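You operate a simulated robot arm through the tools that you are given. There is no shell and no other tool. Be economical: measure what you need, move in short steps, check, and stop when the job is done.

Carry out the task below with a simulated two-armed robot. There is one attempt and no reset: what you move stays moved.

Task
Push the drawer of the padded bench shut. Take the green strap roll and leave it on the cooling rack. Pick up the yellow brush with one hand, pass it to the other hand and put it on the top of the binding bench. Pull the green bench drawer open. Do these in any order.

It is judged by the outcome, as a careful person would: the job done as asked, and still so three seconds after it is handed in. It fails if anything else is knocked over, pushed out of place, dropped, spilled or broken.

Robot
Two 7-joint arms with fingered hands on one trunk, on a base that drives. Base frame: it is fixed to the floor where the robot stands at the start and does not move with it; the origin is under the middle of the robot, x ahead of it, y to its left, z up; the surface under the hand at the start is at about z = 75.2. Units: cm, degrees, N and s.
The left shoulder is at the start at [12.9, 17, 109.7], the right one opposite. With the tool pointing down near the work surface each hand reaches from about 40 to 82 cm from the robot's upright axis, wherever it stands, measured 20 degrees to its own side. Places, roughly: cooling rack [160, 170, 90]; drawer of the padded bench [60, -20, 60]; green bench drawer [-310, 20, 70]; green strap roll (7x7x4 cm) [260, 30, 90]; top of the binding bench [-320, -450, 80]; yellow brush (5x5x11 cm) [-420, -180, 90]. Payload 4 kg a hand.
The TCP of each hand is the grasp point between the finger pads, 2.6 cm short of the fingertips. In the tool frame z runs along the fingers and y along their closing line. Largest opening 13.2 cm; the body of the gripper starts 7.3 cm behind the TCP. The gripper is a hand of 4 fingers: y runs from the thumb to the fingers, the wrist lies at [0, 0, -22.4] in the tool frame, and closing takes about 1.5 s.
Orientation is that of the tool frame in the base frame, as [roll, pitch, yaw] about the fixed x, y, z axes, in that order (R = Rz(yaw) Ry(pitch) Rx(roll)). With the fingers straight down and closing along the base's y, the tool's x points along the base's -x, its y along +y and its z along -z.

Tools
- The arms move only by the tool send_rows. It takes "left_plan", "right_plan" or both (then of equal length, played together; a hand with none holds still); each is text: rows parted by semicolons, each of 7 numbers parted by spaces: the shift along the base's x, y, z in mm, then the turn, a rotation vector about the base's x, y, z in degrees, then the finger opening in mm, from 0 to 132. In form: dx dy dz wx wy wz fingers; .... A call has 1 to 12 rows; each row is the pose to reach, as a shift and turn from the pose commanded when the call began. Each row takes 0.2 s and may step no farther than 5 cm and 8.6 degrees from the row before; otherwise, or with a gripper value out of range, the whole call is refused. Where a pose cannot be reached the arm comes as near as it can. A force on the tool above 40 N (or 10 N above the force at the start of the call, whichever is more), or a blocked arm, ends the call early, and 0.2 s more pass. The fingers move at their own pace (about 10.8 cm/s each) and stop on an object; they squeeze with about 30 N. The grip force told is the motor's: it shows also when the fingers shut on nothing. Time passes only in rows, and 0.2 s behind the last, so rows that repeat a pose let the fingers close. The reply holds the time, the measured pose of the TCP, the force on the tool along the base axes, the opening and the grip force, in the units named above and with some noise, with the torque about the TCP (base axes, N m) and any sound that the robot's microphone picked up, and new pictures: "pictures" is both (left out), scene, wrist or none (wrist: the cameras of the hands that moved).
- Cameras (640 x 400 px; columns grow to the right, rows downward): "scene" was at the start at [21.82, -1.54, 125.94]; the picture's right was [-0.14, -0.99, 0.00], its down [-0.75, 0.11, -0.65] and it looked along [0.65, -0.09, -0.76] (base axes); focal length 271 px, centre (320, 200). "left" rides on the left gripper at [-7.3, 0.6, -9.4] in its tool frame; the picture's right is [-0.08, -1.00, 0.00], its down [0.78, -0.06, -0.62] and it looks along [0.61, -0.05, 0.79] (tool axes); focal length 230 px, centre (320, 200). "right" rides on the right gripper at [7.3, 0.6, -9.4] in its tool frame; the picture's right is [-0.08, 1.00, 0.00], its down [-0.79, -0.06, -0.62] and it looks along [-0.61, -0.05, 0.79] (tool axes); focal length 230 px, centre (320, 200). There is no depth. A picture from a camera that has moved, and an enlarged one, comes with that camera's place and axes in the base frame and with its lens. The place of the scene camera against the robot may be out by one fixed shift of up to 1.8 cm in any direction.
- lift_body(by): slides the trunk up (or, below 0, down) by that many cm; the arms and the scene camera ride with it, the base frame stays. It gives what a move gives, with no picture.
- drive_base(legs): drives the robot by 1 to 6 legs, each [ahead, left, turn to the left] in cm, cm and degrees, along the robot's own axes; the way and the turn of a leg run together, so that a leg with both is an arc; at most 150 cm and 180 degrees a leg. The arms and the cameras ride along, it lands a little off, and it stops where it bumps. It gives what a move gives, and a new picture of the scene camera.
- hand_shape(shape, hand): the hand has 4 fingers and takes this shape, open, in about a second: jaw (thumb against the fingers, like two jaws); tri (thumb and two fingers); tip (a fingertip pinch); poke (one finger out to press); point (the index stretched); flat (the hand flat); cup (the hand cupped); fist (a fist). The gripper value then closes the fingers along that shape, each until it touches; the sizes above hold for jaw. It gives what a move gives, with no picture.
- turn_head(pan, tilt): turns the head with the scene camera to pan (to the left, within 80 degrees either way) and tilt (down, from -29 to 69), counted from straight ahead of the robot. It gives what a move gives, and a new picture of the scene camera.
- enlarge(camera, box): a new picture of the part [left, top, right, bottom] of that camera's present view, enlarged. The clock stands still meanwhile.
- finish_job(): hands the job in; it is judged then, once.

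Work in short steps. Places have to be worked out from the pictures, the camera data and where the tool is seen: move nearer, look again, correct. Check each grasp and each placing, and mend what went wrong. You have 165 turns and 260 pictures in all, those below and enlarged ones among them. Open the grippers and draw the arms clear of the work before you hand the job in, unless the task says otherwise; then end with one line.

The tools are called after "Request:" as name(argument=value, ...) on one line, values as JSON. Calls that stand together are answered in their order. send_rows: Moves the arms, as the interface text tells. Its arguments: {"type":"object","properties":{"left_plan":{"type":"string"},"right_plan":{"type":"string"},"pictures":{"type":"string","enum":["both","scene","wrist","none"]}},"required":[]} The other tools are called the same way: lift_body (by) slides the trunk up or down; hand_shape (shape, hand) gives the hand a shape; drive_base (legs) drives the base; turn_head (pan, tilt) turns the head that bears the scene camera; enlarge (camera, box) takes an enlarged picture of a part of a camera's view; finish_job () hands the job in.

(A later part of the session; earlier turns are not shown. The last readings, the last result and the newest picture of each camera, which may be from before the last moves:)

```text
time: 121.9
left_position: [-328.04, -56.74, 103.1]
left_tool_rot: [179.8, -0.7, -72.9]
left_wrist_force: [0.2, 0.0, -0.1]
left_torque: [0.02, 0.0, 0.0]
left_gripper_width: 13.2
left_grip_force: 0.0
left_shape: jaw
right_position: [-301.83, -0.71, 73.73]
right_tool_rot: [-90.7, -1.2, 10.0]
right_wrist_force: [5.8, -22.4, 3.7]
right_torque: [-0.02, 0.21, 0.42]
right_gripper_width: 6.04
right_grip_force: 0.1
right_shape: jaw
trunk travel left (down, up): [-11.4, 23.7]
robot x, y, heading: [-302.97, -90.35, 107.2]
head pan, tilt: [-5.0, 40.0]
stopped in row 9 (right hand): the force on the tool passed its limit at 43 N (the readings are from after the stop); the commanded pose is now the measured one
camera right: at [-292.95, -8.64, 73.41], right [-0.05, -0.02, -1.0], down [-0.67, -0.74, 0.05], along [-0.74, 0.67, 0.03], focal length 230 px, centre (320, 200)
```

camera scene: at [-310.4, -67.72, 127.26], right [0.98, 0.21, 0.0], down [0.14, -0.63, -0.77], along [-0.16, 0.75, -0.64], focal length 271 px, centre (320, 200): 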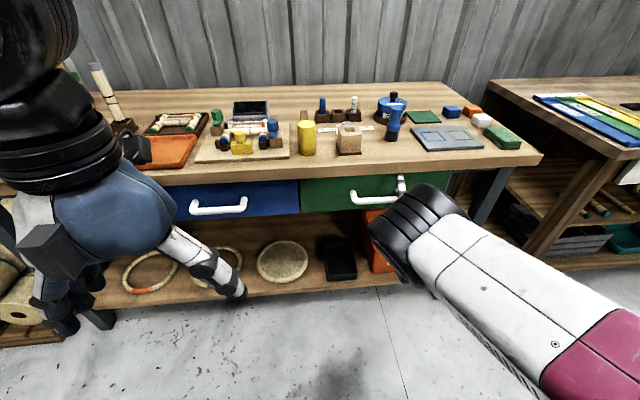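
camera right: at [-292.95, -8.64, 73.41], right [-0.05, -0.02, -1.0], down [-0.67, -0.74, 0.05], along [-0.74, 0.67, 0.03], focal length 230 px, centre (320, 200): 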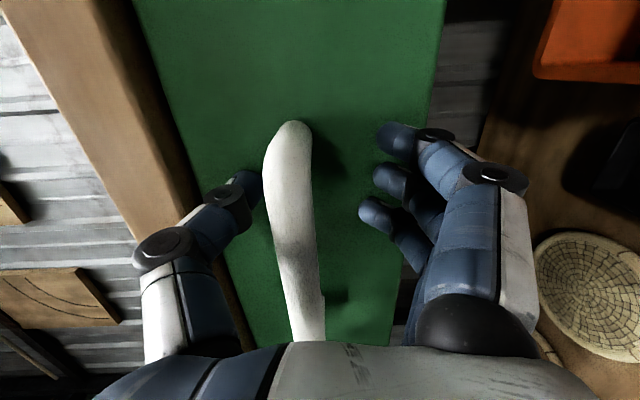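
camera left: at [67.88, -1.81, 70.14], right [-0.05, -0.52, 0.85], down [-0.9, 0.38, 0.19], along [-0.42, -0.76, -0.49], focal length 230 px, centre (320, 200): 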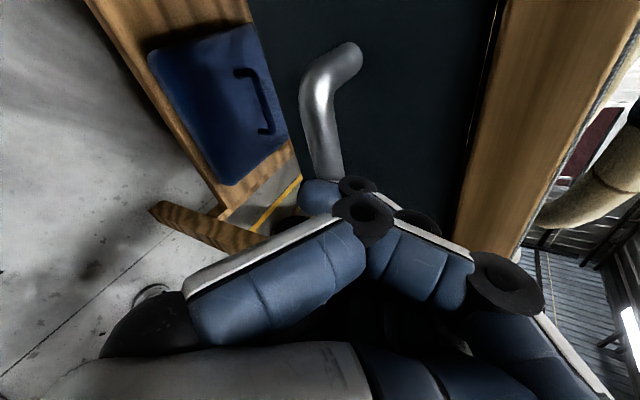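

Fingertips reach the drawer face around the bar. Ease back 5 mm and close.

Request:
send_rows(right_plan="1 -6 4 0 0 0 60; 1 -6 4 0 0 0 30; 1 -6 4 0 0 0 5; 1 -6 4 0 0 0 5; 1 -6 4 0 0 0 5; 1 -6 4 0 0 0 5; 1 -6 4 0 0 0 5", pictures="wrist")

```text
time: 123.5
left_position: [-328.15, -56.68, 103.12]
left_tool_rot: [179.9, -0.8, -72.7]
left_wrist_force: [0.1, -1.2, 0.8]
left_torque: [-0.05, 0.01, -0.01]
left_gripper_width: 13.19
left_grip_force: 0.1
left_shape: jaw
right_position: [-300.77, -0.79, 74.37]
right_tool_rot: [-90.5, -1.5, 9.4]
right_wrist_force: [-7.5, -2.0, 4.1]
right_torque: [0.07, -0.02, 0.12]
right_gripper_width: 0.0
right_grip_force: 30.3
right_shape: jaw
trunk travel left (down, up): [-11.4, 23.7]
robot x, y, heading: [-302.64, -90.74, 107.5]
head pan, tilt: [-5.0, 40.0]
camera right: at [-292.17, -8.8, 73.99], right [-0.05, -0.02, -1.0], down [-0.67, -0.74, 0.05], along [-0.74, 0.68, 0.03], focal length 230 px, centre (320, 200)
```

right: 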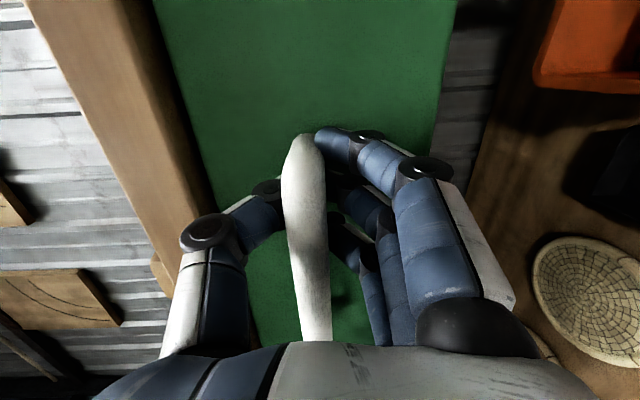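

The fingers are hooked around the bar. Pull along (0.29,-0.96).

Request:
send_rows(right_plan="6 -19 0 0 0 0 0; 12 -38 0 0 0 0 0; 17 -57 0 0 0 0 0; 23 -76 0 0 0 0 0; 29 -96 0 0 0 0 0; 35 -115 0 0 0 0 0; 41 -134 0 0 0 0 0; 41 -134 0 0 0 0 0")

```text
time: 123.8
left_position: [-328.38, -56.85, 102.94]
left_tool_rot: [179.9, -0.7, -72.6]
left_wrist_force: [0.6, 0.4, -0.3]
left_torque: [-0.01, 0.06, -0.03]
left_gripper_width: 13.19
left_grip_force: 0.2
left_shape: jaw
right_position: [-300.8, -1.07, 74.34]
right_tool_rot: [-90.2, -1.9, 10.1]
right_wrist_force: [-24.1, -9.8, 0.7]
right_torque: [-0.03, -0.05, 0.37]
right_gripper_width: 0.0
right_grip_force: 30.1
right_shape: jaw
trunk travel left (down, up): [-11.4, 23.7]
robot x, y, heading: [-302.72, -90.37, 107.6]
head pan, tilt: [-5.0, 40.0]
stopped in row 1 (right hand): the force on the tool passed its limit at 59 N (the readings are from after the stop); the commanded pose is now the measured one
camera scene: at [-310.66, -67.95, 127.25], right [0.98, 0.22, 0.0], down [0.14, -0.63, -0.77], along [-0.17, 0.75, -0.64], focal length 271 px, centre (320, 200)
camera right: at [-291.93, -8.97, 74.03], right [-0.04, -0.01, -1.0], down [-0.67, -0.74, 0.04], along [-0.74, 0.67, 0.03], focal length 230 px, centre (320, 200)
```

scene: 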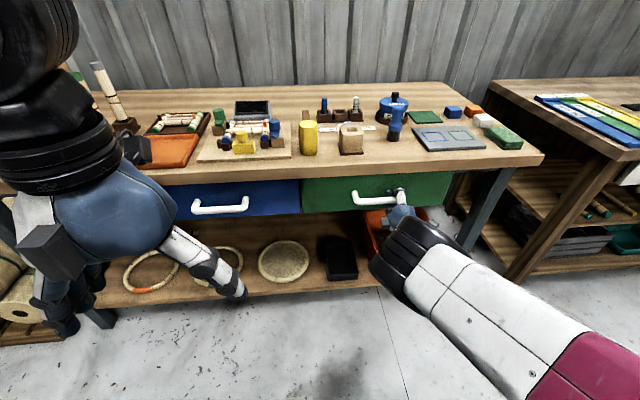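
right: 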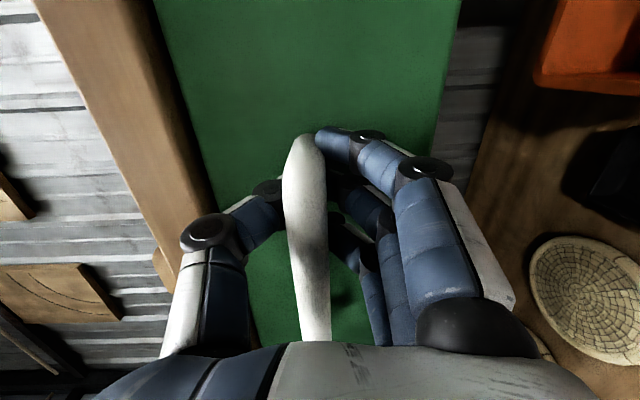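

The index finger jams at the handle's right post. I open to 6 cm, shift the base 4 cm left so the hand is mid-handle, and close again.

Request:
send_rows(right_plan="0 0 0 0 0 0 30; 0 0 0 0 0 0 60; 0 0 0 0 0 0 60; 0 0 0 0 0 0 60; 0 0 0 0 0 0 60", pictures="none")

Request:
drive_base(legs=[[0, 4.5, 0]])

Request:
enlarge(camera="right", box=[0, 0, 640, 400])

```text
time: 125.0
left_position: [-328.16, -56.59, 103.06]
left_tool_rot: [179.9, -0.9, -72.7]
left_wrist_force: [-0.1, -0.7, 0.7]
left_torque: [-0.01, -0.02, -0.02]
left_gripper_width: 13.19
left_grip_force: 0.1
left_shape: jaw
right_position: [-300.16, -1.13, 74.45]
right_tool_rot: [-90.2, -1.8, 9.5]
right_wrist_force: [-0.4, 0.1, -0.2]
right_torque: [0.02, -0.04, 0.0]
right_gripper_width: 5.92
right_grip_force: 0.2
right_shape: jaw
trunk travel left (down, up): [-11.4, 23.7]
robot x, y, heading: [-302.88, -90.09, 107.3]
head pan, tilt: [-5.0, 40.0]
```

```text
time: 126.1
left_position: [-332.49, -58.01, 103.06]
left_tool_rot: [179.8, -0.9, -72.8]
left_wrist_force: [-0.2, 0.0, -1.0]
left_torque: [-0.01, 0.01, 0.02]
left_gripper_width: 13.21
left_grip_force: 0.1
left_shape: jaw
right_position: [-304.35, -2.36, 74.4]
right_tool_rot: [-90.3, -1.9, 9.5]
right_wrist_force: [-0.5, -0.8, -0.2]
right_torque: [0.01, 0.02, 0.01]
right_gripper_width: 5.92
right_grip_force: 0.1
right_shape: jaw
trunk travel left (down, up): [-11.4, 23.7]
robot x, y, heading: [-307.34, -91.84, 106.9]
head pan, tilt: [-5.0, 40.0]
camera scene: at [-314.72, -69.21, 127.26], right [0.98, 0.21, 0.0], down [0.14, -0.63, -0.77], along [-0.16, 0.75, -0.64], focal length 271 px, centre (320, 200)
```

scene: 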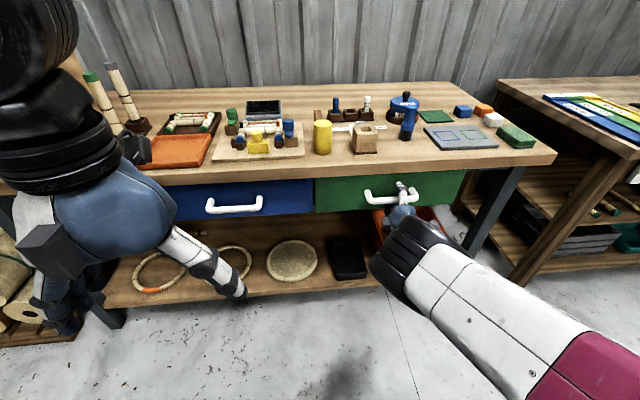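

```text
1.00 times, centred on (320, 200) of right (not enlarged: the box is as wide or as high as the picture)
camera zoom: at [-295.54, -10.36, 74.02], right [-0.04, -0.01, -1.0], down [-0.68, -0.74, 0.04], along [-0.74, 0.68, 0.02], focal length 230 px, centre (320, 200)
```

zoom: 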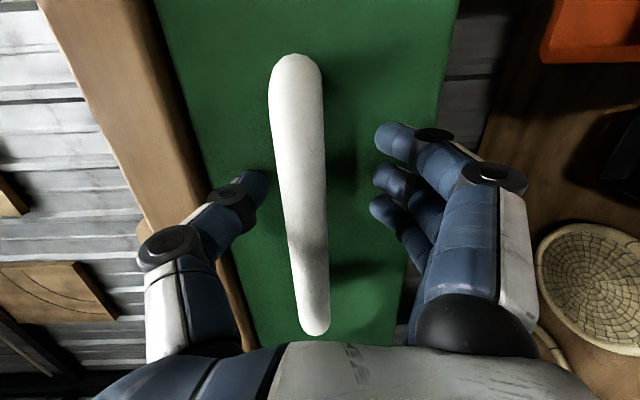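

Now the fingers straddle the middle of the bar. Close, and then pull gently.

Request:
send_rows(right_plan="0 3 0 0 0 0 40; 0 3 0 0 0 0 10; 0 3 0 0 0 0 0; 0 3 0 0 0 0 0; 0 3 0 0 0 0 0; 0 3 0 0 0 0 0; 0 3 0 0 0 0 0; 2 -5 0 0 0 0 0; 5 -15 0 0 0 0 0; 9 -30 0 0 0 0 0; 14 -45 0 0 0 0 0; 18 -60 0 0 0 0 0")

```text
time: 128.1
left_position: [-332.72, -58.06, 102.91]
left_tool_rot: [179.9, -0.8, -72.3]
left_wrist_force: [-0.5, -0.3, 0.3]
left_torque: [0.0, 0.0, -0.02]
left_gripper_width: 13.2
left_grip_force: 0.1
left_shape: jaw
right_position: [-302.7, -2.86, 74.49]
right_tool_rot: [-89.8, -2.4, 8.9]
right_wrist_force: [-26.7, -10.4, 2.3]
right_torque: [-0.21, -0.12, 0.08]
right_gripper_width: 0.0
right_grip_force: 29.7
right_shape: jaw
trunk travel left (down, up): [-11.4, 23.7]
robot x, y, heading: [-307.05, -91.43, 107.4]
head pan, tilt: [-5.0, 40.0]
stopped in row 9 (right hand): the force on the tool passed its limit at 48 N (the readings are from after the stop); the commanded pose is now the measured one
camera scene: at [-315.07, -69.32, 127.24], right [0.98, 0.22, 0.0], down [0.14, -0.63, -0.77], along [-0.17, 0.75, -0.64], focal length 271 px, centre (320, 200)
camera right: at [-293.89, -11.01, 74.21], right [-0.04, 0.0, -1.0], down [-0.68, -0.73, 0.03], along [-0.73, 0.68, 0.02], focal length 230 px, centre (320, 200)
```

scene: 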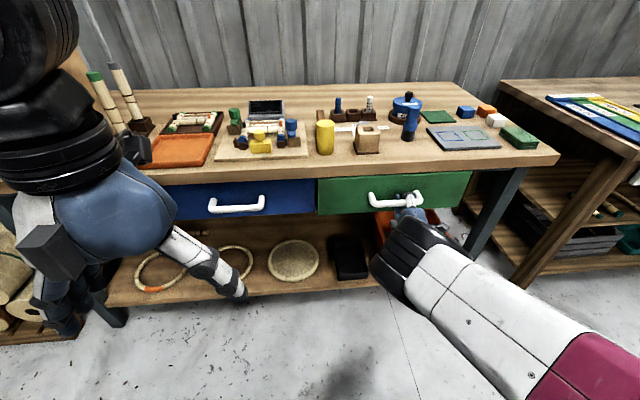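
right: 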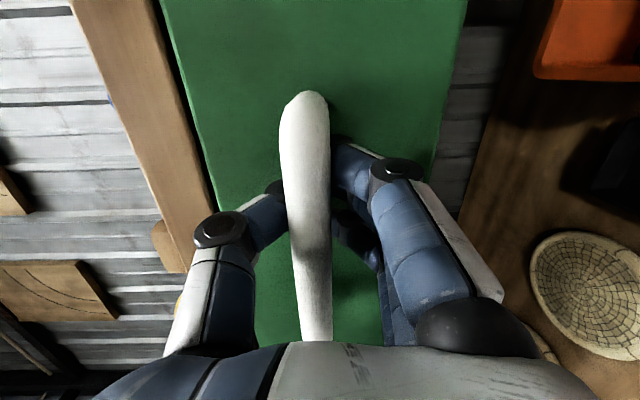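

The drawer gave slightly; the remaining load is lateral. I use the base: 1.5 cm left to relieve, then back to pull the drawer out.

Request:
drive_base(legs=[[0, 1.5, 0]])

Request:
drive_base(legs=[[-8, 0, 0]])

```text
time: 128.9
left_position: [-333.8, -58.59, 102.95]
left_tool_rot: [179.8, -0.8, -72.6]
left_wrist_force: [-0.1, 0.3, 0.5]
left_torque: [0.0, 0.01, 0.03]
left_gripper_width: 13.17
left_grip_force: 0.0
left_shape: jaw
right_position: [-302.83, -3.3, 74.45]
right_tool_rot: [-89.8, -2.3, 7.9]
right_wrist_force: [15.7, 3.8, 5.4]
right_torque: [-0.21, 0.07, -0.05]
right_gripper_width: 0.0
right_grip_force: 29.6
right_shape: jaw
trunk travel left (down, up): [-11.4, 23.7]
robot x, y, heading: [-308.62, -92.09, 107.8]
head pan, tilt: [-5.0, 40.0]
camera scene: at [-316.07, -69.72, 127.28], right [0.98, 0.22, 0.0], down [0.14, -0.63, -0.77], along [-0.17, 0.75, -0.64], focal length 271 px, centre (320, 200)
```

scene: 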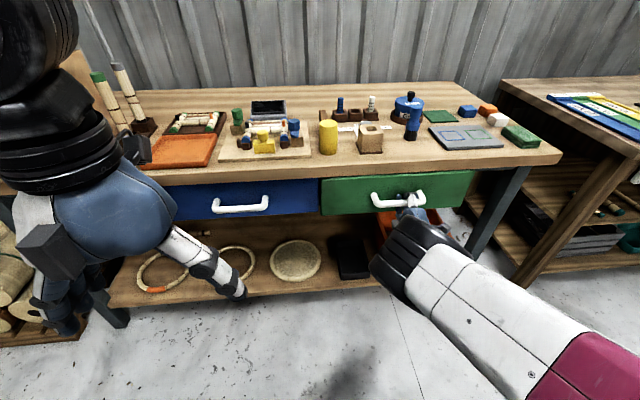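

```text
time: 129.9
left_position: [-331.52, -66.14, 103.17]
left_tool_rot: [179.8, -0.7, -72.7]
left_wrist_force: [0.4, -0.3, 0.1]
left_torque: [0.0, 0.04, 0.01]
left_gripper_width: 13.17
left_grip_force: 0.0
left_shape: jaw
right_position: [-300.41, -10.94, 74.66]
right_tool_rot: [-90.0, -2.4, 8.0]
right_wrist_force: [4.7, 3.5, 4.2]
right_torque: [-0.24, 0.07, 0.01]
right_gripper_width: 0.0
right_grip_force: 30.6
right_shape: jaw
trunk travel left (down, up): [-11.4, 23.7]
robot x, y, heading: [-306.2, -99.82, 107.6]
head pan, tilt: [-5.0, 40.0]
camera scene: at [-313.68, -77.39, 127.29], right [0.98, 0.22, 0.0], down [0.14, -0.63, -0.77], along [-0.17, 0.75, -0.64], focal length 271 px, centre (320, 200)
```

scene: 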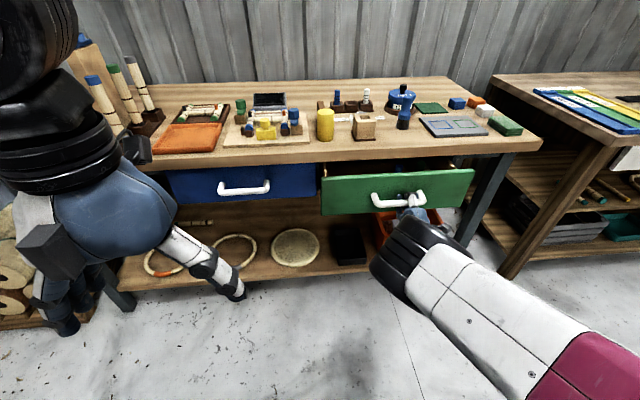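

The drawer is coming out; continue pulling with the base.

Request:
drive_base(legs=[[-12, 0, 0]])

```text
time: 131.2
left_position: [-327.89, -77.43, 103.13]
left_tool_rot: [179.8, -0.8, -72.5]
left_wrist_force: [0.1, 0.3, -1.1]
left_torque: [-0.02, -0.02, -0.02]
left_gripper_width: 13.21
left_grip_force: 0.0
left_shape: jaw
right_position: [-296.78, -22.12, 74.62]
right_tool_rot: [-89.9, -2.5, 7.9]
right_wrist_force: [13.0, 5.2, 6.5]
right_torque: [-0.23, 0.08, 0.04]
right_gripper_width: 0.02
right_grip_force: 30.5
right_shape: jaw
trunk travel left (down, up): [-11.4, 23.7]
robot x, y, heading: [-303.09, -110.99, 107.5]
head pan, tilt: [-5.0, 40.0]
camera scene: at [-310.12, -88.61, 127.29], right [0.98, 0.22, 0.0], down [0.14, -0.63, -0.77], along [-0.17, 0.75, -0.64], focal length 271 px, centre (320, 200)
```

scene: 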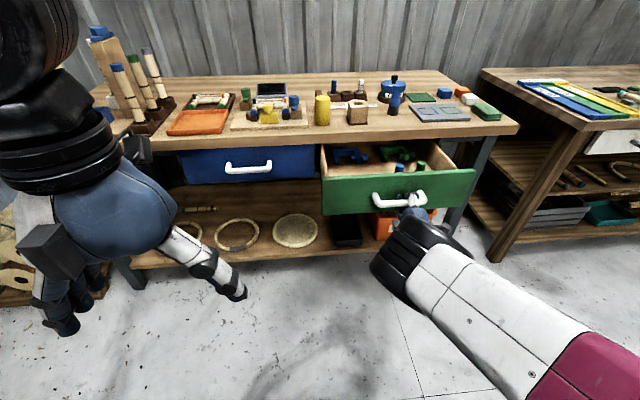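

Open about 19 cm. A bit more to be sure.

Request:
drive_base(legs=[[-5, 0, 0]])

```text
time: 132.1
left_position: [-326.55, -82.25, 103.11]
left_tool_rot: [179.8, -0.8, -72.6]
left_wrist_force: [0.5, 0.6, 0.8]
left_torque: [-0.03, 0.02, -0.04]
left_gripper_width: 13.18
left_grip_force: 0.1
left_shape: jaw
right_position: [-295.38, -26.86, 74.61]
right_tool_rot: [-89.9, -2.4, 7.8]
right_wrist_force: [3.7, 2.3, 4.7]
right_torque: [-0.25, 0.07, 0.06]
right_gripper_width: 0.02
right_grip_force: 29.9
right_shape: jaw
trunk travel left (down, up): [-11.4, 23.7]
robot x, y, heading: [-301.28, -115.77, 107.7]
head pan, tilt: [-5.0, 40.0]
camera scene: at [-308.65, -93.42, 127.28], right [0.98, 0.22, 0.0], down [0.14, -0.63, -0.77], along [-0.17, 0.75, -0.64], focal length 271 px, centre (320, 200)
```

scene: 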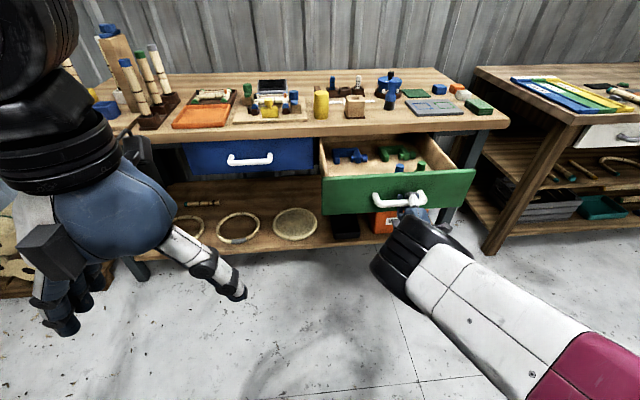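

Well open. Release the handle and back straight off.

Request:
send_rows(right_plan="0 0 0 0 0 0 30; 0 0 0 0 0 0 60; 0 0 0 0 0 0 75; 0 0 0 0 0 0 75; 0 0 0 0 0 0 75; 0 0 0 0 0 0 75", pictures="wrist")

```text
time: 133.5
left_position: [-326.44, -82.12, 103.03]
left_tool_rot: [179.8, -0.7, -72.5]
left_wrist_force: [0.3, -0.4, 0.4]
left_torque: [0.03, -0.02, 0.01]
left_gripper_width: 13.2
left_grip_force: 0.0
left_shape: jaw
right_position: [-295.36, -26.95, 74.5]
right_tool_rot: [-89.9, -2.4, 7.9]
right_wrist_force: [1.1, -2.2, 1.0]
right_torque: [-0.09, -0.04, 0.04]
right_gripper_width: 7.35
right_grip_force: 0.2
right_shape: jaw
trunk travel left (down, up): [-11.4, 23.7]
robot x, y, heading: [-301.25, -115.66, 107.7]
head pan, tilt: [-5.0, 40.0]
camera right: at [-286.76, -35.16, 74.28], right [-0.03, 0.0, -1.0], down [-0.7, -0.72, 0.03], along [-0.72, 0.7, 0.02], focal length 230 px, centre (320, 200)
```

right: 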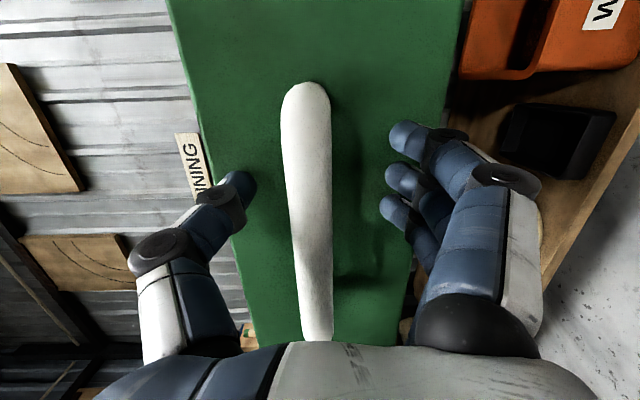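

Free of the bar. Back off 22 cm.

Request:
drive_base(legs=[[-22, 0, 0]])

```text
time: 135.2
left_position: [-320.0, -102.8, 103.02]
left_tool_rot: [179.8, -0.8, -72.6]
left_wrist_force: [-0.3, 0.0, 0.1]
left_torque: [0.02, 0.03, 0.01]
left_gripper_width: 13.2
left_grip_force: 0.1
left_shape: jaw
right_position: [-288.94, -47.39, 74.65]
right_tool_rot: [-89.9, -2.5, 7.9]
right_wrist_force: [1.0, 0.4, 1.1]
right_torque: [-0.03, 0.0, -0.03]
right_gripper_width: 7.42
right_grip_force: 0.0
right_shape: jaw
trunk travel left (down, up): [-11.4, 23.7]
robot x, y, heading: [-295.08, -136.3, 107.5]
head pan, tilt: [-5.0, 40.0]
camera scene: at [-302.21, -113.94, 127.27], right [0.98, 0.22, 0.0], down [0.14, -0.63, -0.77], along [-0.17, 0.75, -0.64], focal length 271 px, centre (320, 200)
```

scene: 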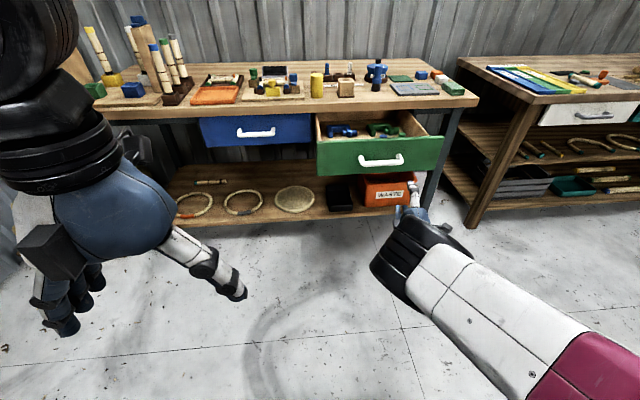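

The drawer stays open. I restore the right hand to pointing down: first roll it back, then pitch it down while raising and retracting.

Request:
send_rows(right_plan="4 -13 10 -2.45 7.8 0 132; 8 -26 20 -4.9 15.6 0 132; 12 -39 30 -7.35 23.4 0 132; 16 -52 40 -9.8 31.2 0 132; 20 -65 50 -12.25 39 0 132; 24 -78 60 -14.7 46.8 0 132; 28 -91 70 -17.15 54.6 0 132; 32 -104 80 -19.6 62.4 0 132; 36 -117 90 -22.05 70.2 0 132; 40 -130 100 -24.5 78 0 132; 44 -143 110 -26.9 85.8 0 132; 44 -143 110 -26.9 85.8 0 132", pictures="none")

Request:
send_rows(right_plan="3 -10 20 -7.8 -2.45 0 132; 6 -20 40 -15.6 -4.9 0 132; 9 -30 60 -23.4 -7.35 0 132; 12 -40 80 -31.2 -9.8 0 132; 15 -50 100 -39 -12.25 0 132; 18 -60 120 -46.8 -14.7 0 132; 21 -70 140 -54.6 -17.15 0 132; 24 -80 160 -62.4 -19.6 0 132; 27 -90 180 -70.2 -22.05 0 132; 30 -100 200 -78 -24.5 0 132; 33 -110 210 -85.8 -26.95 0 132; 33 -110 210 -85.8 -26.95 0 132", pictures="wrist")

```text
time: 138.0
left_position: [-319.97, -102.84, 103.09]
left_tool_rot: [179.7, -0.8, -72.5]
left_wrist_force: [-0.8, -0.7, 0.0]
left_torque: [0.0, 0.02, 0.0]
left_gripper_width: 13.19
left_grip_force: 0.0
left_shape: jaw
right_position: [-283.15, -61.87, 83.64]
right_tool_rot: [-121.9, 77.9, -23.0]
right_wrist_force: [-0.7, -0.1, 0.3]
right_torque: [0.02, 0.01, -0.01]
right_gripper_width: 13.14
right_grip_force: 0.1
right_shape: jaw
right hand out of reach, approached as far as the arm can: row 8, 9, 10, 11, 12
trunk travel left (down, up): [-11.4, 23.7]
robot x, y, heading: [-294.89, -136.16, 107.7]
head pan, tilt: [-5.0, 40.0]
stopped in row 12 (right hand): the arm was blocked; the commanded pose is now the measured one
```

```text
time: 140.6
left_position: [-320.12, -102.81, 103.06]
left_tool_rot: [179.8, -0.8, -72.5]
left_wrist_force: [-0.1, -0.2, -0.3]
left_torque: [-0.02, 0.02, 0.01]
left_gripper_width: 13.18
left_grip_force: 0.1
left_shape: jaw
right_position: [-278.91, -72.9, 104.42]
right_tool_rot: [-175.7, -6.8, -64.8]
right_wrist_force: [0.8, 1.0, 1.0]
right_torque: [0.0, -0.01, 0.03]
right_gripper_width: 13.18
right_grip_force: 0.0
right_shape: jaw
right hand out of reach, approached as far as the arm can: row 1, 2, 3, 4, 5, 6, 7
trunk travel left (down, up): [-11.4, 23.7]
robot x, y, heading: [-294.93, -136.05, 107.7]
head pan, tilt: [-5.0, 40.0]
camera right: at [-277.34, -79.05, 114.49], right [-0.93, -0.36, -0.08], down [-0.35, 0.78, 0.52], along [-0.13, 0.51, -0.85], focal length 230 px, centre (320, 200)
```

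right: 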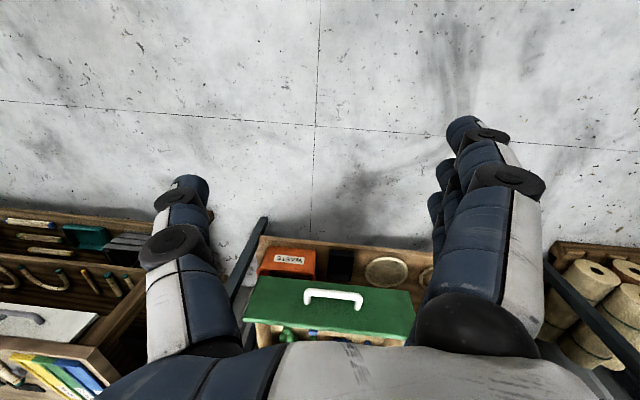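

The right hand points down again. Now turn left to look at the BEESWAX table and the brush.

Request:
drive_base(legs=[[0, 0, 88]])

Request:
turn_head(pan=0, tilt=22)

```text
time: 144.8
left_position: [-327.89, -162.0, 103.05]
left_tool_rot: [179.8, -0.8, 18.3]
left_wrist_force: [0.4, 0.4, 0.0]
left_torque: [0.01, -0.01, 0.0]
left_gripper_width: 13.18
left_grip_force: 0.1
left_shape: jaw
right_position: [-358.2, -121.11, 104.23]
right_tool_rot: [-175.7, -7.4, 25.9]
right_wrist_force: [-0.3, -0.2, -1.1]
right_torque: [0.01, 0.04, -0.02]
right_gripper_width: 13.19
right_grip_force: 0.1
right_shape: jaw
trunk travel left (down, up): [-11.4, 23.7]
robot x, y, heading: [-294.99, -136.57, -161.5]
head pan, tilt: [-5.0, 40.0]
camera scene: at [-318.48, -143.48, 127.26], right [-0.23, 0.97, 0.0], down [0.63, 0.15, -0.77], along [-0.75, -0.18, -0.64], focal length 271 px, centre (320, 200)
```

scene: 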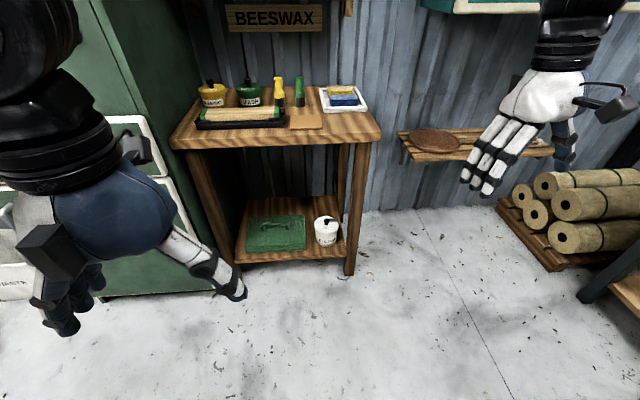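

```text
time: 145.6
left_position: [-327.84, -162.06, 103.04]
left_tool_rot: [179.9, -0.7, 18.3]
left_wrist_force: [0.1, -0.6, -0.7]
left_torque: [0.0, -0.03, 0.02]
left_gripper_width: 13.19
left_grip_force: 0.1
left_shape: jaw
right_position: [-358.23, -121.02, 104.05]
right_tool_rot: [-176.2, -7.1, 25.7]
right_wrist_force: [0.0, -0.1, 0.2]
right_torque: [-0.03, 0.03, 0.05]
right_gripper_width: 13.21
right_grip_force: 0.1
right_shape: jaw
trunk travel left (down, up): [-11.4, 23.7]
robot x, y, heading: [-294.4, -136.1, -161.7]
head pan, tilt: [0.0, 22.0]
camera scene: at [-319.03, -144.42, 130.07], right [-0.31, 0.95, 0.0], down [0.36, 0.12, -0.93], along [-0.88, -0.29, -0.38], focal length 271 px, centre (320, 200)
```

scene: 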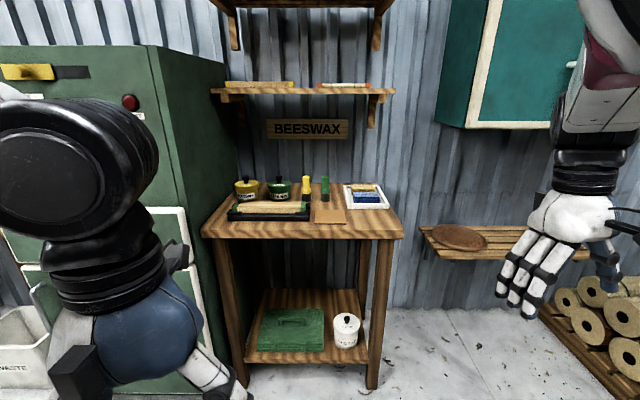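

Zoom on the table top to identify the yellow brush.

Request:
enlarge(camera="scene", box=[200, 160, 420, 250])

```text
2.91 times, centred on (310, 205) of scene
camera zoom: at [-319.03, -144.42, 130.07], right [-0.31, 0.95, 0.0], down [0.36, 0.12, -0.93], along [-0.88, -0.29, -0.38], focal length 788 px, centre (349, 186)
```

zoom: 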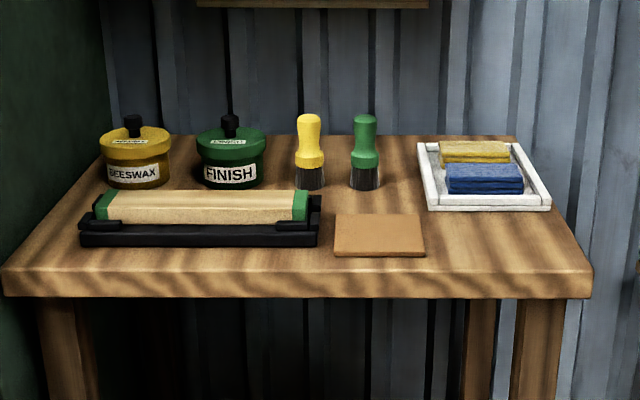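

The yellow brush stands at about (-417,-183), base z≈86.5, with the green brush ~8 cm to its right. I straighten the right hand while drawing it back, then drive up to the table.

Request:
send_rows(right_plan="30 10 10 -1.7 1.2 -1.9 132; 60 20 20 -3.4 2.4 -3.8 132; 90 30 30 -5 3.5 -5.6 132; 114 38 30 -6.7 4.7 -7.5 132; 114 38 30 -6.7 4.7 -7.5 132", pictures="none")

Request:
drive_base(legs=[[0, 24, 0], [64, 0, 0]])

Request:
turn_head(pan=-10, tilt=35)

```text
time: 146.8
left_position: [-327.79, -162.1, 103.05]
left_tool_rot: [179.8, -0.8, 18.3]
left_wrist_force: [0.2, 0.5, 1.0]
left_torque: [0.0, 0.03, 0.0]
left_gripper_width: 13.2
left_grip_force: 0.1
left_shape: jaw
right_position: [-350.36, -113.99, 104.99]
right_tool_rot: [176.3, 0.0, 17.0]
right_wrist_force: [-0.7, -0.5, -0.1]
right_torque: [0.01, -0.01, 0.0]
right_gripper_width: 13.2
right_grip_force: 0.0
right_shape: jaw
right hand out of reach, approached as far as the arm can: row 2, 3, 4, 5
trunk travel left (down, up): [-11.4, 23.7]
robot x, y, heading: [-294.83, -136.35, -161.5]
head pan, tilt: [0.0, 22.0]
```

```text
time: 152.4
left_position: [-377.28, -203.03, 103.1]
left_tool_rot: [179.6, -1.7, 18.1]
left_wrist_force: [6.4, 3.8, 1.2]
left_torque: [-0.3, 0.48, 0.36]
left_gripper_width: 13.2
left_grip_force: 0.1
left_shape: jaw
right_position: [-400.21, -154.83, 104.8]
right_tool_rot: [175.9, -0.5, 16.4]
right_wrist_force: [-0.4, 0.2, -0.8]
right_torque: [0.01, -0.02, 0.02]
right_gripper_width: 13.21
right_grip_force: 0.1
right_shape: jaw
trunk travel left (down, up): [-11.4, 23.7]
robot x, y, heading: [-344.59, -177.68, -161.9]
head pan, tilt: [0.0, 22.0]
stopped in leg 2: the force on the tool passed its limit at 59 N (the readings are from after the stop); the commanded pose is now the measured one
camera scene: at [-369.03, -185.64, 130.1], right [-0.31, 0.95, 0.0], down [0.36, 0.12, -0.93], along [-0.88, -0.29, -0.37], focal length 271 px, centre (320, 200)
```

scene: 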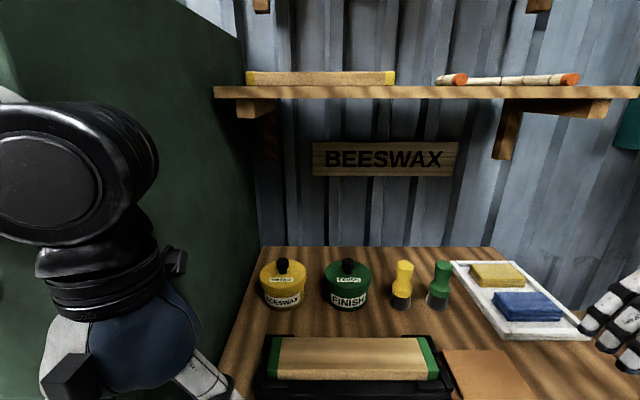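

```text
time: 153.2
left_position: [-377.32, -202.99, 102.96]
left_tool_rot: [179.5, -1.7, 18.2]
left_wrist_force: [8.9, 4.9, 1.5]
left_torque: [-0.32, 0.54, 0.48]
left_gripper_width: 13.21
left_grip_force: 0.0
left_shape: jaw
right_position: [-400.31, -154.88, 104.64]
right_tool_rot: [175.9, -0.4, 16.5]
right_wrist_force: [-0.2, -0.2, 0.5]
right_torque: [-0.04, 0.0, 0.0]
right_gripper_width: 13.25
right_grip_force: 0.0
right_shape: jaw
trunk travel left (down, up): [-11.4, 23.7]
robot x, y, heading: [-344.64, -177.74, -161.7]
head pan, tilt: [-10.0, 35.0]
camera scene: at [-368.9, -184.0, 128.06], right [-0.14, 0.99, 0.0], down [0.57, 0.08, -0.82], along [-0.81, -0.12, -0.57], focal length 271 px, centre (320, 200)
```

scene: 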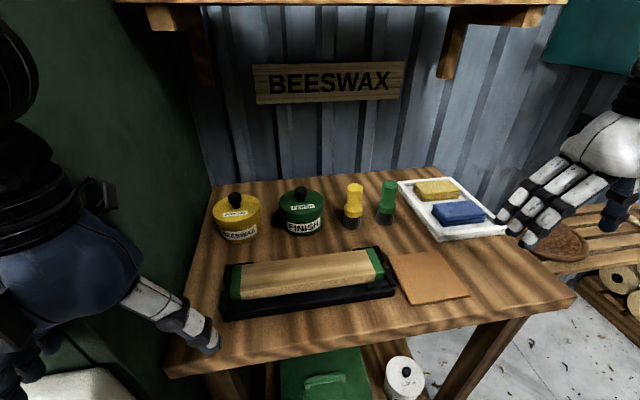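

The left hand touches the cabinet front; I pull it back and up, away from it.

Request:
send_rows(left_plan="15 5 5 0 0 0 132; 35 12 20 0 0 0 132; 55 18 40 0 0 0 132; 60 40 60 0 0 0 132; 60 40 60 0 0 0 132", pictures="none")

Request:
enlarge(camera="scene", box=[200, 140, 520, 340])

```text
time: 154.4
left_position: [-371.49, -199.24, 108.93]
left_tool_rot: [179.6, -2.0, 17.9]
left_wrist_force: [-0.8, -0.4, 0.2]
left_torque: [0.01, -0.01, -0.04]
left_gripper_width: 13.2
left_grip_force: 0.1
left_shape: jaw
right_position: [-400.35, -155.05, 104.59]
right_tool_rot: [175.9, -0.5, 16.5]
right_wrist_force: [-0.6, 0.2, 0.0]
right_torque: [0.03, -0.01, 0.0]
right_gripper_width: 13.19
right_grip_force: 0.0
right_shape: jaw
trunk travel left (down, up): [-11.4, 23.7]
robot x, y, heading: [-344.98, -177.73, -161.8]
head pan, tilt: [-10.0, 35.0]
```

```text
2.00 times, centred on (360, 240) of scene
camera zoom: at [-369.04, -184.11, 128.01], right [-0.14, 0.99, 0.0], down [0.57, 0.08, -0.82], along [-0.81, -0.12, -0.57], focal length 542 px, centre (240, 120)
```

zoom: 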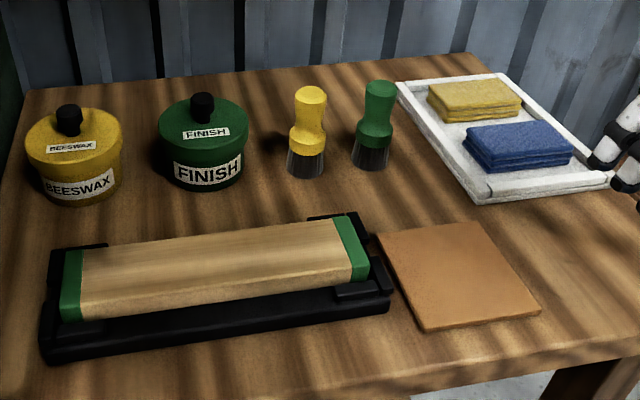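

Brush: (-417.6,-183.7), base z≈87, top ≈98. I bring the right hand over it at a safe height with straightened tilt and narrower jaws.

Request:
send_rows(right_plan="0 0 30 1 0.4 0.4 132; 0 0 65 2 0.8 0.9 100; -20 -40 74 3 1.2 1.3 80; -45 -80 74 3.8 1.6 1.7 70; -75 -118 74 3.8 1.6 1.7 70; -100 -160 74 3.8 1.6 1.7 70; -125 -200 74 3.8 1.6 1.7 70; -150 -243 74 3.8 1.6 1.7 70; -173 -287 74 3.8 1.6 1.7 70; -173 -287 74 3.8 1.6 1.7 70")

```text
time: 156.3
left_position: [-371.5, -199.2, 108.84]
left_tool_rot: [179.8, -1.8, 17.9]
left_wrist_force: [0.0, -0.7, -1.3]
left_torque: [0.03, -0.03, 0.01]
left_gripper_width: 13.2
left_grip_force: 0.0
left_shape: jaw
right_position: [-416.45, -176.85, 112.97]
right_tool_rot: [176.8, -0.3, 14.1]
right_wrist_force: [12.4, 14.3, -0.5]
right_torque: [-2.25, 1.96, -0.43]
right_gripper_width: 7.02
right_grip_force: 0.0
right_shape: jaw
right hand out of reach, approached as far as the arm can: row 3, 4
trunk travel left (down, up): [-11.4, 23.7]
robot x, y, heading: [-344.74, -177.46, -162.0]
head pan, tilt: [-10.0, 35.0]
stopped in row 9 (right hand): the force on the tool passed its limit at 123 N (the readings are from after the stop); the commanded pose is now the measured one
camera scene: at [-368.78, -183.91, 128.1], right [-0.14, 0.99, 0.0], down [0.57, 0.08, -0.82], along [-0.81, -0.11, -0.57], focal length 271 px, centre (320, 200)
camera right: at [-409.39, -175.18, 122.47], right [0.17, -0.98, 0.06], down [-0.79, -0.1, 0.61], along [-0.59, -0.15, -0.79], focal length 230 px, centre (320, 200)
```

scene: 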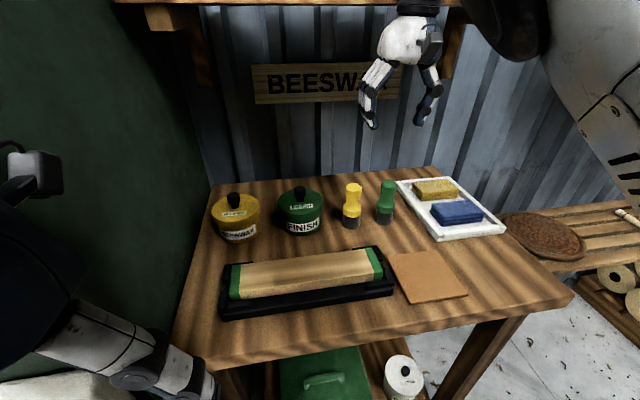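
right: 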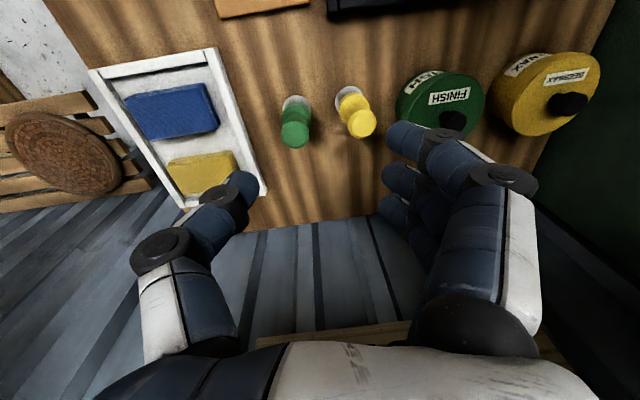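

The hand met the shelf above the table. I back straight off and check the shelf items.

Request:
send_rows(right_plan="30 20 0 0 0 0 70; 60 35 0 0 0 0 70; 100 50 0 0 0 0 70; 140 60 0 0 0 0 70; 140 60 0 0 0 0 70", pictures="none")

Request:
turn_head(pan=-10, tilt=10)

```text
time: 157.5
left_position: [-371.58, -199.24, 108.73]
left_tool_rot: [179.6, -2.0, 17.9]
left_wrist_force: [0.3, 0.2, 0.2]
left_torque: [-0.01, 0.03, -0.02]
left_gripper_width: 13.22
left_grip_force: 0.0
left_shape: jaw
right_position: [-408.17, -168.64, 112.34]
right_tool_rot: [173.2, -0.8, 12.6]
right_wrist_force: [0.4, 0.1, -0.5]
right_torque: [0.0, -0.04, 0.0]
right_gripper_width: 7.06
right_grip_force: 0.0
right_shape: jaw
right hand out of reach, approached as far as the arm can: row 3, 4, 5
trunk travel left (down, up): [-11.4, 23.7]
robot x, y, heading: [-344.54, -177.5, -161.9]
head pan, tilt: [-10.0, 35.0]
```

```text
time: 158.4
left_position: [-371.48, -199.24, 108.76]
left_tool_rot: [179.6, -2.1, 18.0]
left_wrist_force: [0.0, 0.2, 0.3]
left_torque: [0.03, -0.01, 0.0]
left_gripper_width: 13.21
left_grip_force: 0.1
left_shape: jaw
right_position: [-408.24, -168.59, 112.24]
right_tool_rot: [173.2, -0.7, 12.8]
right_wrist_force: [-0.1, -0.4, -0.6]
right_torque: [0.01, -0.03, 0.02]
right_gripper_width: 7.04
right_grip_force: 0.0
right_shape: jaw
trunk travel left (down, up): [-11.4, 23.7]
robot x, y, heading: [-344.92, -177.46, -162.0]
head pan, tilt: [-10.0, 10.0]
camera scene: at [-369.54, -184.08, 132.03], right [-0.14, 0.99, 0.0], down [0.17, 0.02, -0.98], along [-0.97, -0.14, -0.17], focal length 271 px, centre (320, 200)
```

scene: 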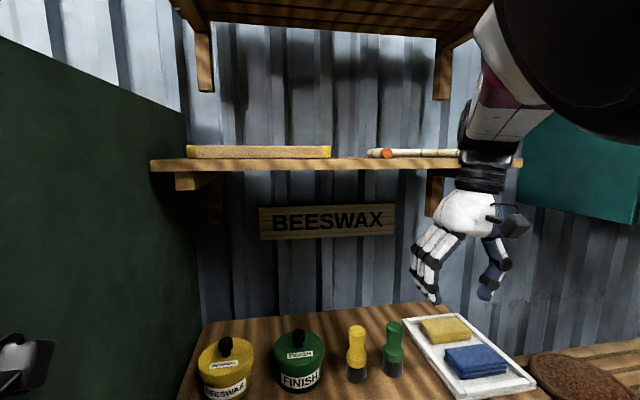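

The shelf items are still in place. The shelf front is right above the brush, so I'll approach tilted ~45°. I also look at what the "tip" pinch looks like, as it would leave more room for the hand-over.

Request:
send_rows(right_plan="30 10 0 0 0 0 70; 70 20 0 0 0 0 70; 110 35 0 0 0 0 70; 140 45 0 0 0 0 70", pictures="none")

Request:
hand_shape(hand="right", shape="tip")

Request:
enlarge(camera="right", box=[0, 0, 640, 400])

Request:
turn_head(pan=-15, tilt=25)

```text
time: 159.4
left_position: [-371.48, -199.06, 108.87]
left_tool_rot: [179.5, -2.0, 17.9]
left_wrist_force: [0.4, 0.5, -0.1]
left_torque: [-0.02, 0.03, 0.01]
left_gripper_width: 13.2
left_grip_force: 0.1
left_shape: jaw
right_position: [-403.79, -158.96, 110.83]
right_tool_rot: [173.1, -0.2, 12.9]
right_wrist_force: [0.2, -0.2, -0.4]
right_torque: [0.01, 0.02, -0.03]
right_gripper_width: 7.05
right_grip_force: 0.1
right_shape: jaw
right hand out of reach, approached as far as the arm can: row 1, 2, 3, 4
trunk travel left (down, up): [-11.4, 23.7]
robot x, y, heading: [-344.58, -177.65, -162.1]
head pan, tilt: [-10.0, 10.0]
```

```text
time: 160.3
left_position: [-371.62, -199.09, 108.83]
left_tool_rot: [179.6, -2.0, 17.8]
left_wrist_force: [-0.3, 0.3, -0.3]
left_torque: [0.0, 0.0, -0.02]
left_gripper_width: 13.2
left_grip_force: 0.1
left_shape: jaw
right_position: [-403.89, -158.84, 110.7]
right_tool_rot: [173.5, -0.8, 12.7]
right_wrist_force: [0.0, -0.7, 0.5]
right_torque: [-0.02, -0.03, -0.01]
right_gripper_width: 13.16
right_grip_force: 0.1
right_shape: tip
trunk travel left (down, up): [-11.4, 23.7]
robot x, y, heading: [-344.68, -177.43, -162.1]
head pan, tilt: [-10.0, 10.0]
```

```text
1.00 times, centred on (320, 200) of right (not enlarged: the box is as wide or as high as the picture)
camera zoom: at [-396.92, -156.71, 120.02], right [0.14, -0.98, 0.11], down [-0.8, -0.05, 0.6], along [-0.58, -0.17, -0.79], focal length 230 px, centre (320, 200)
```

zoom: 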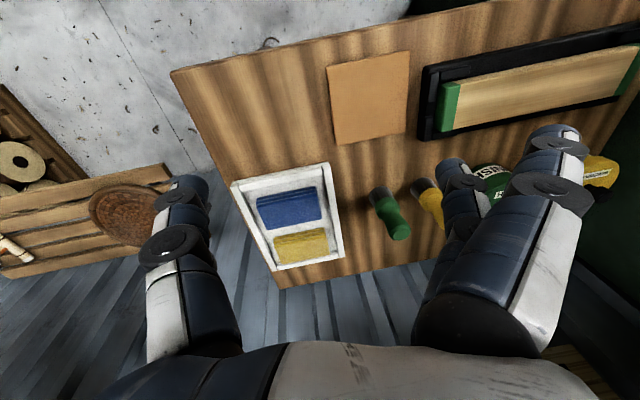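

```text
time: 161.1
left_position: [-371.58, -199.12, 108.93]
left_tool_rot: [179.5, -1.9, 17.9]
left_wrist_force: [0.0, 0.8, 1.0]
left_torque: [-0.04, 0.01, 0.0]
left_gripper_width: 13.17
left_grip_force: 0.1
left_shape: jaw
right_position: [-403.94, -158.75, 110.51]
right_tool_rot: [173.3, -0.8, 12.5]
right_wrist_force: [-0.4, -1.1, 0.2]
right_torque: [-0.01, 0.01, -0.02]
right_gripper_width: 13.18
right_grip_force: 0.1
right_shape: tip
trunk travel left (down, up): [-11.4, 23.7]
robot x, y, heading: [-344.98, -177.65, -162.1]
head pan, tilt: [-15.0, 25.0]
camera scene: at [-369.53, -183.27, 129.6], right [-0.05, 1.0, 0.0], down [0.42, 0.02, -0.91], along [-0.91, -0.05, -0.42], focal length 271 px, centre (320, 200)
```

scene: 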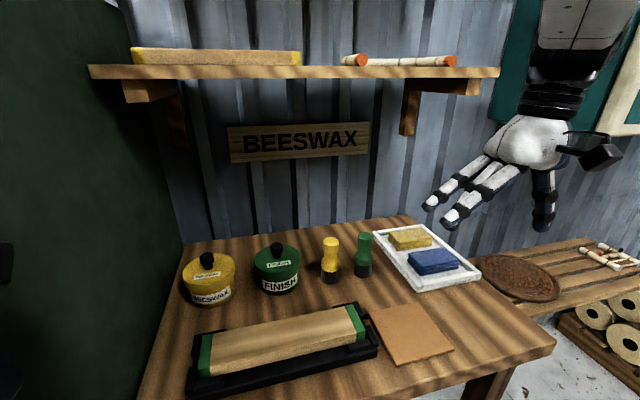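

Shelf items are intact. I return to jaw and tilt the right hand 45° forward-down, bringing it in front of and above the brush.

Request:
hand_shape(hand="right", shape="jaw")

Request:
send_rows(right_plan="0 0 0 -1.2 7.5 0.9 100; 0 0 0 -2.5 15 1.8 80; 0 0 0 -3.7 22.5 2.7 70; 0 0 0 -5 30 3.7 70; 0 0 0 -6.2 37.5 4.6 70; 0 0 0 -7.5 45 5.5 70; -10 -40 -8 -7.5 45 5.5 70; -20 -85 -16 -7.5 45 5.5 70; -28 -130 -26 -7.5 45 5.5 70; -36 -175 -36 -7.5 45 5.5 70; -44 -219 -46 -7.5 45 5.5 70; -44 -219 -46 -7.5 45 5.5 70")

```text
time: 161.9
left_position: [-371.56, -199.07, 108.85]
left_tool_rot: [179.6, -2.1, 17.9]
left_wrist_force: [0.7, -0.3, -0.1]
left_torque: [-0.03, -0.02, -0.02]
left_gripper_width: 13.2
left_grip_force: 0.2
left_shape: jaw
right_position: [-403.85, -158.8, 110.55]
right_tool_rot: [173.5, -0.8, 12.8]
right_wrist_force: [-0.1, -0.9, 0.4]
right_torque: [-0.01, 0.01, 0.0]
right_gripper_width: 13.17
right_grip_force: 0.1
right_shape: jaw
trunk travel left (down, up): [-11.4, 23.7]
robot x, y, heading: [-344.84, -177.48, -161.9]
head pan, tilt: [-15.0, 25.0]
```

```text
time: 164.6
left_position: [-371.68, -199.06, 108.78]
left_tool_rot: [179.5, -2.0, 17.9]
left_wrist_force: [0.0, 0.2, -0.5]
left_torque: [-0.02, 0.01, 0.02]
left_gripper_width: 13.17
left_grip_force: 0.1
left_shape: jaw
right_position: [-417.33, -180.76, 99.97]
right_tool_rot: [179.1, 44.5, 17.0]
right_wrist_force: [-0.4, -0.1, 0.0]
right_torque: [-0.01, 0.02, 0.0]
right_gripper_width: 7.04
right_grip_force: 0.1
right_shape: jaw
right hand out of reach, approached as far as the arm can: row 1, 2, 3, 4, 5, 6, 7, 8, 9, 10, 11, 12
trunk travel left (down, up): [-11.4, 23.7]
robot x, y, heading: [-344.81, -177.44, -162.0]
head pan, tilt: [-15.0, 25.0]
camera scene: at [-369.52, -183.22, 129.6], right [-0.05, 1.0, 0.0], down [0.42, 0.02, -0.91], along [-0.91, -0.05, -0.42], focal length 271 px, centre (320, 200)
camera right: at [-406.01, -177.77, 101.54], right [0.25, -0.97, 0.07], down [-0.14, 0.03, 0.99], along [-0.96, -0.25, -0.13], focal length 230 px, centre (320, 200)
```

scene: 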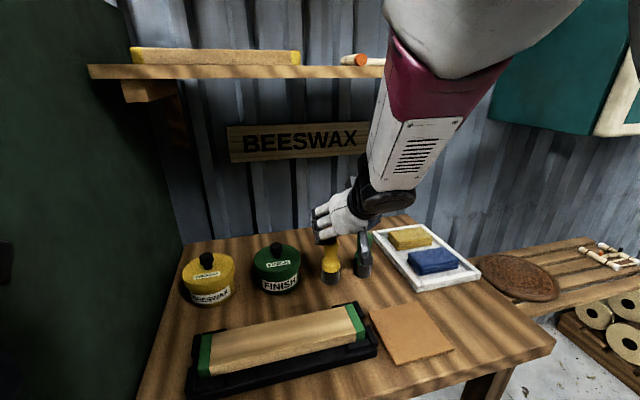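
right: 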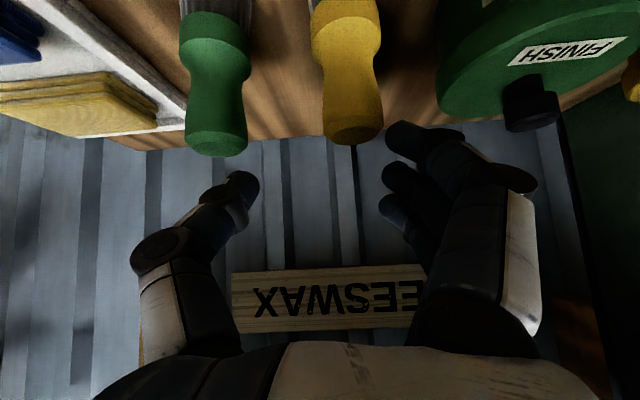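

The tilted hand is just above the brush; brush axis is ~1.7 cm to the left of the jaw centre. I shift left, then lower to z≈96.

Request:
send_rows(right_plan="2 -8 8 0 0 0 72; 3 -17 8 0 0 0 72; 1 -20 -8 0 0 0 72; 0 -22 -22 0 0 0 72; -1 -22 -38 0 0 0 72; -1 -22 -38 0 0 0 72")

```text
time: 165.9
left_position: [-371.44, -199.22, 108.91]
left_tool_rot: [179.6, -1.9, 18.0]
left_wrist_force: [-0.2, 0.8, 0.7]
left_torque: [0.02, 0.02, 0.01]
left_gripper_width: 13.17
left_grip_force: 0.1
left_shape: jaw
right_position: [-417.89, -183.05, 97.08]
right_tool_rot: [179.1, 45.3, 17.0]
right_wrist_force: [0.1, 0.0, 0.2]
right_torque: [-0.03, 0.01, 0.0]
right_gripper_width: 7.11
right_grip_force: 0.2
right_shape: jaw
right hand out of reach, approached as far as the arm can: row 1, 2
trunk travel left (down, up): [-11.4, 23.7]
robot x, y, heading: [-344.76, -177.82, -162.1]
head pan, tilt: [-15.0, 25.0]
camera scene: at [-369.5, -183.25, 129.61], right [-0.05, 1.0, 0.0], down [0.42, 0.02, -0.91], along [-0.91, -0.05, -0.42], focal length 271 px, centre (320, 200)
camera right: at [-406.52, -180.01, 98.35], right [0.25, -0.97, 0.07], down [-0.13, 0.03, 0.99], along [-0.96, -0.26, -0.12], focal length 230 px, centre (320, 200)
```

scene: 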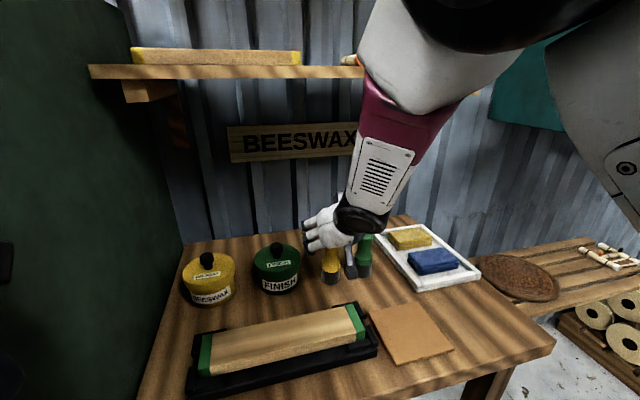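
right: 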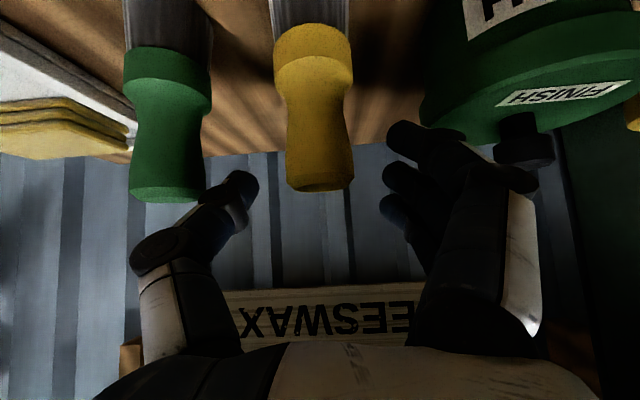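

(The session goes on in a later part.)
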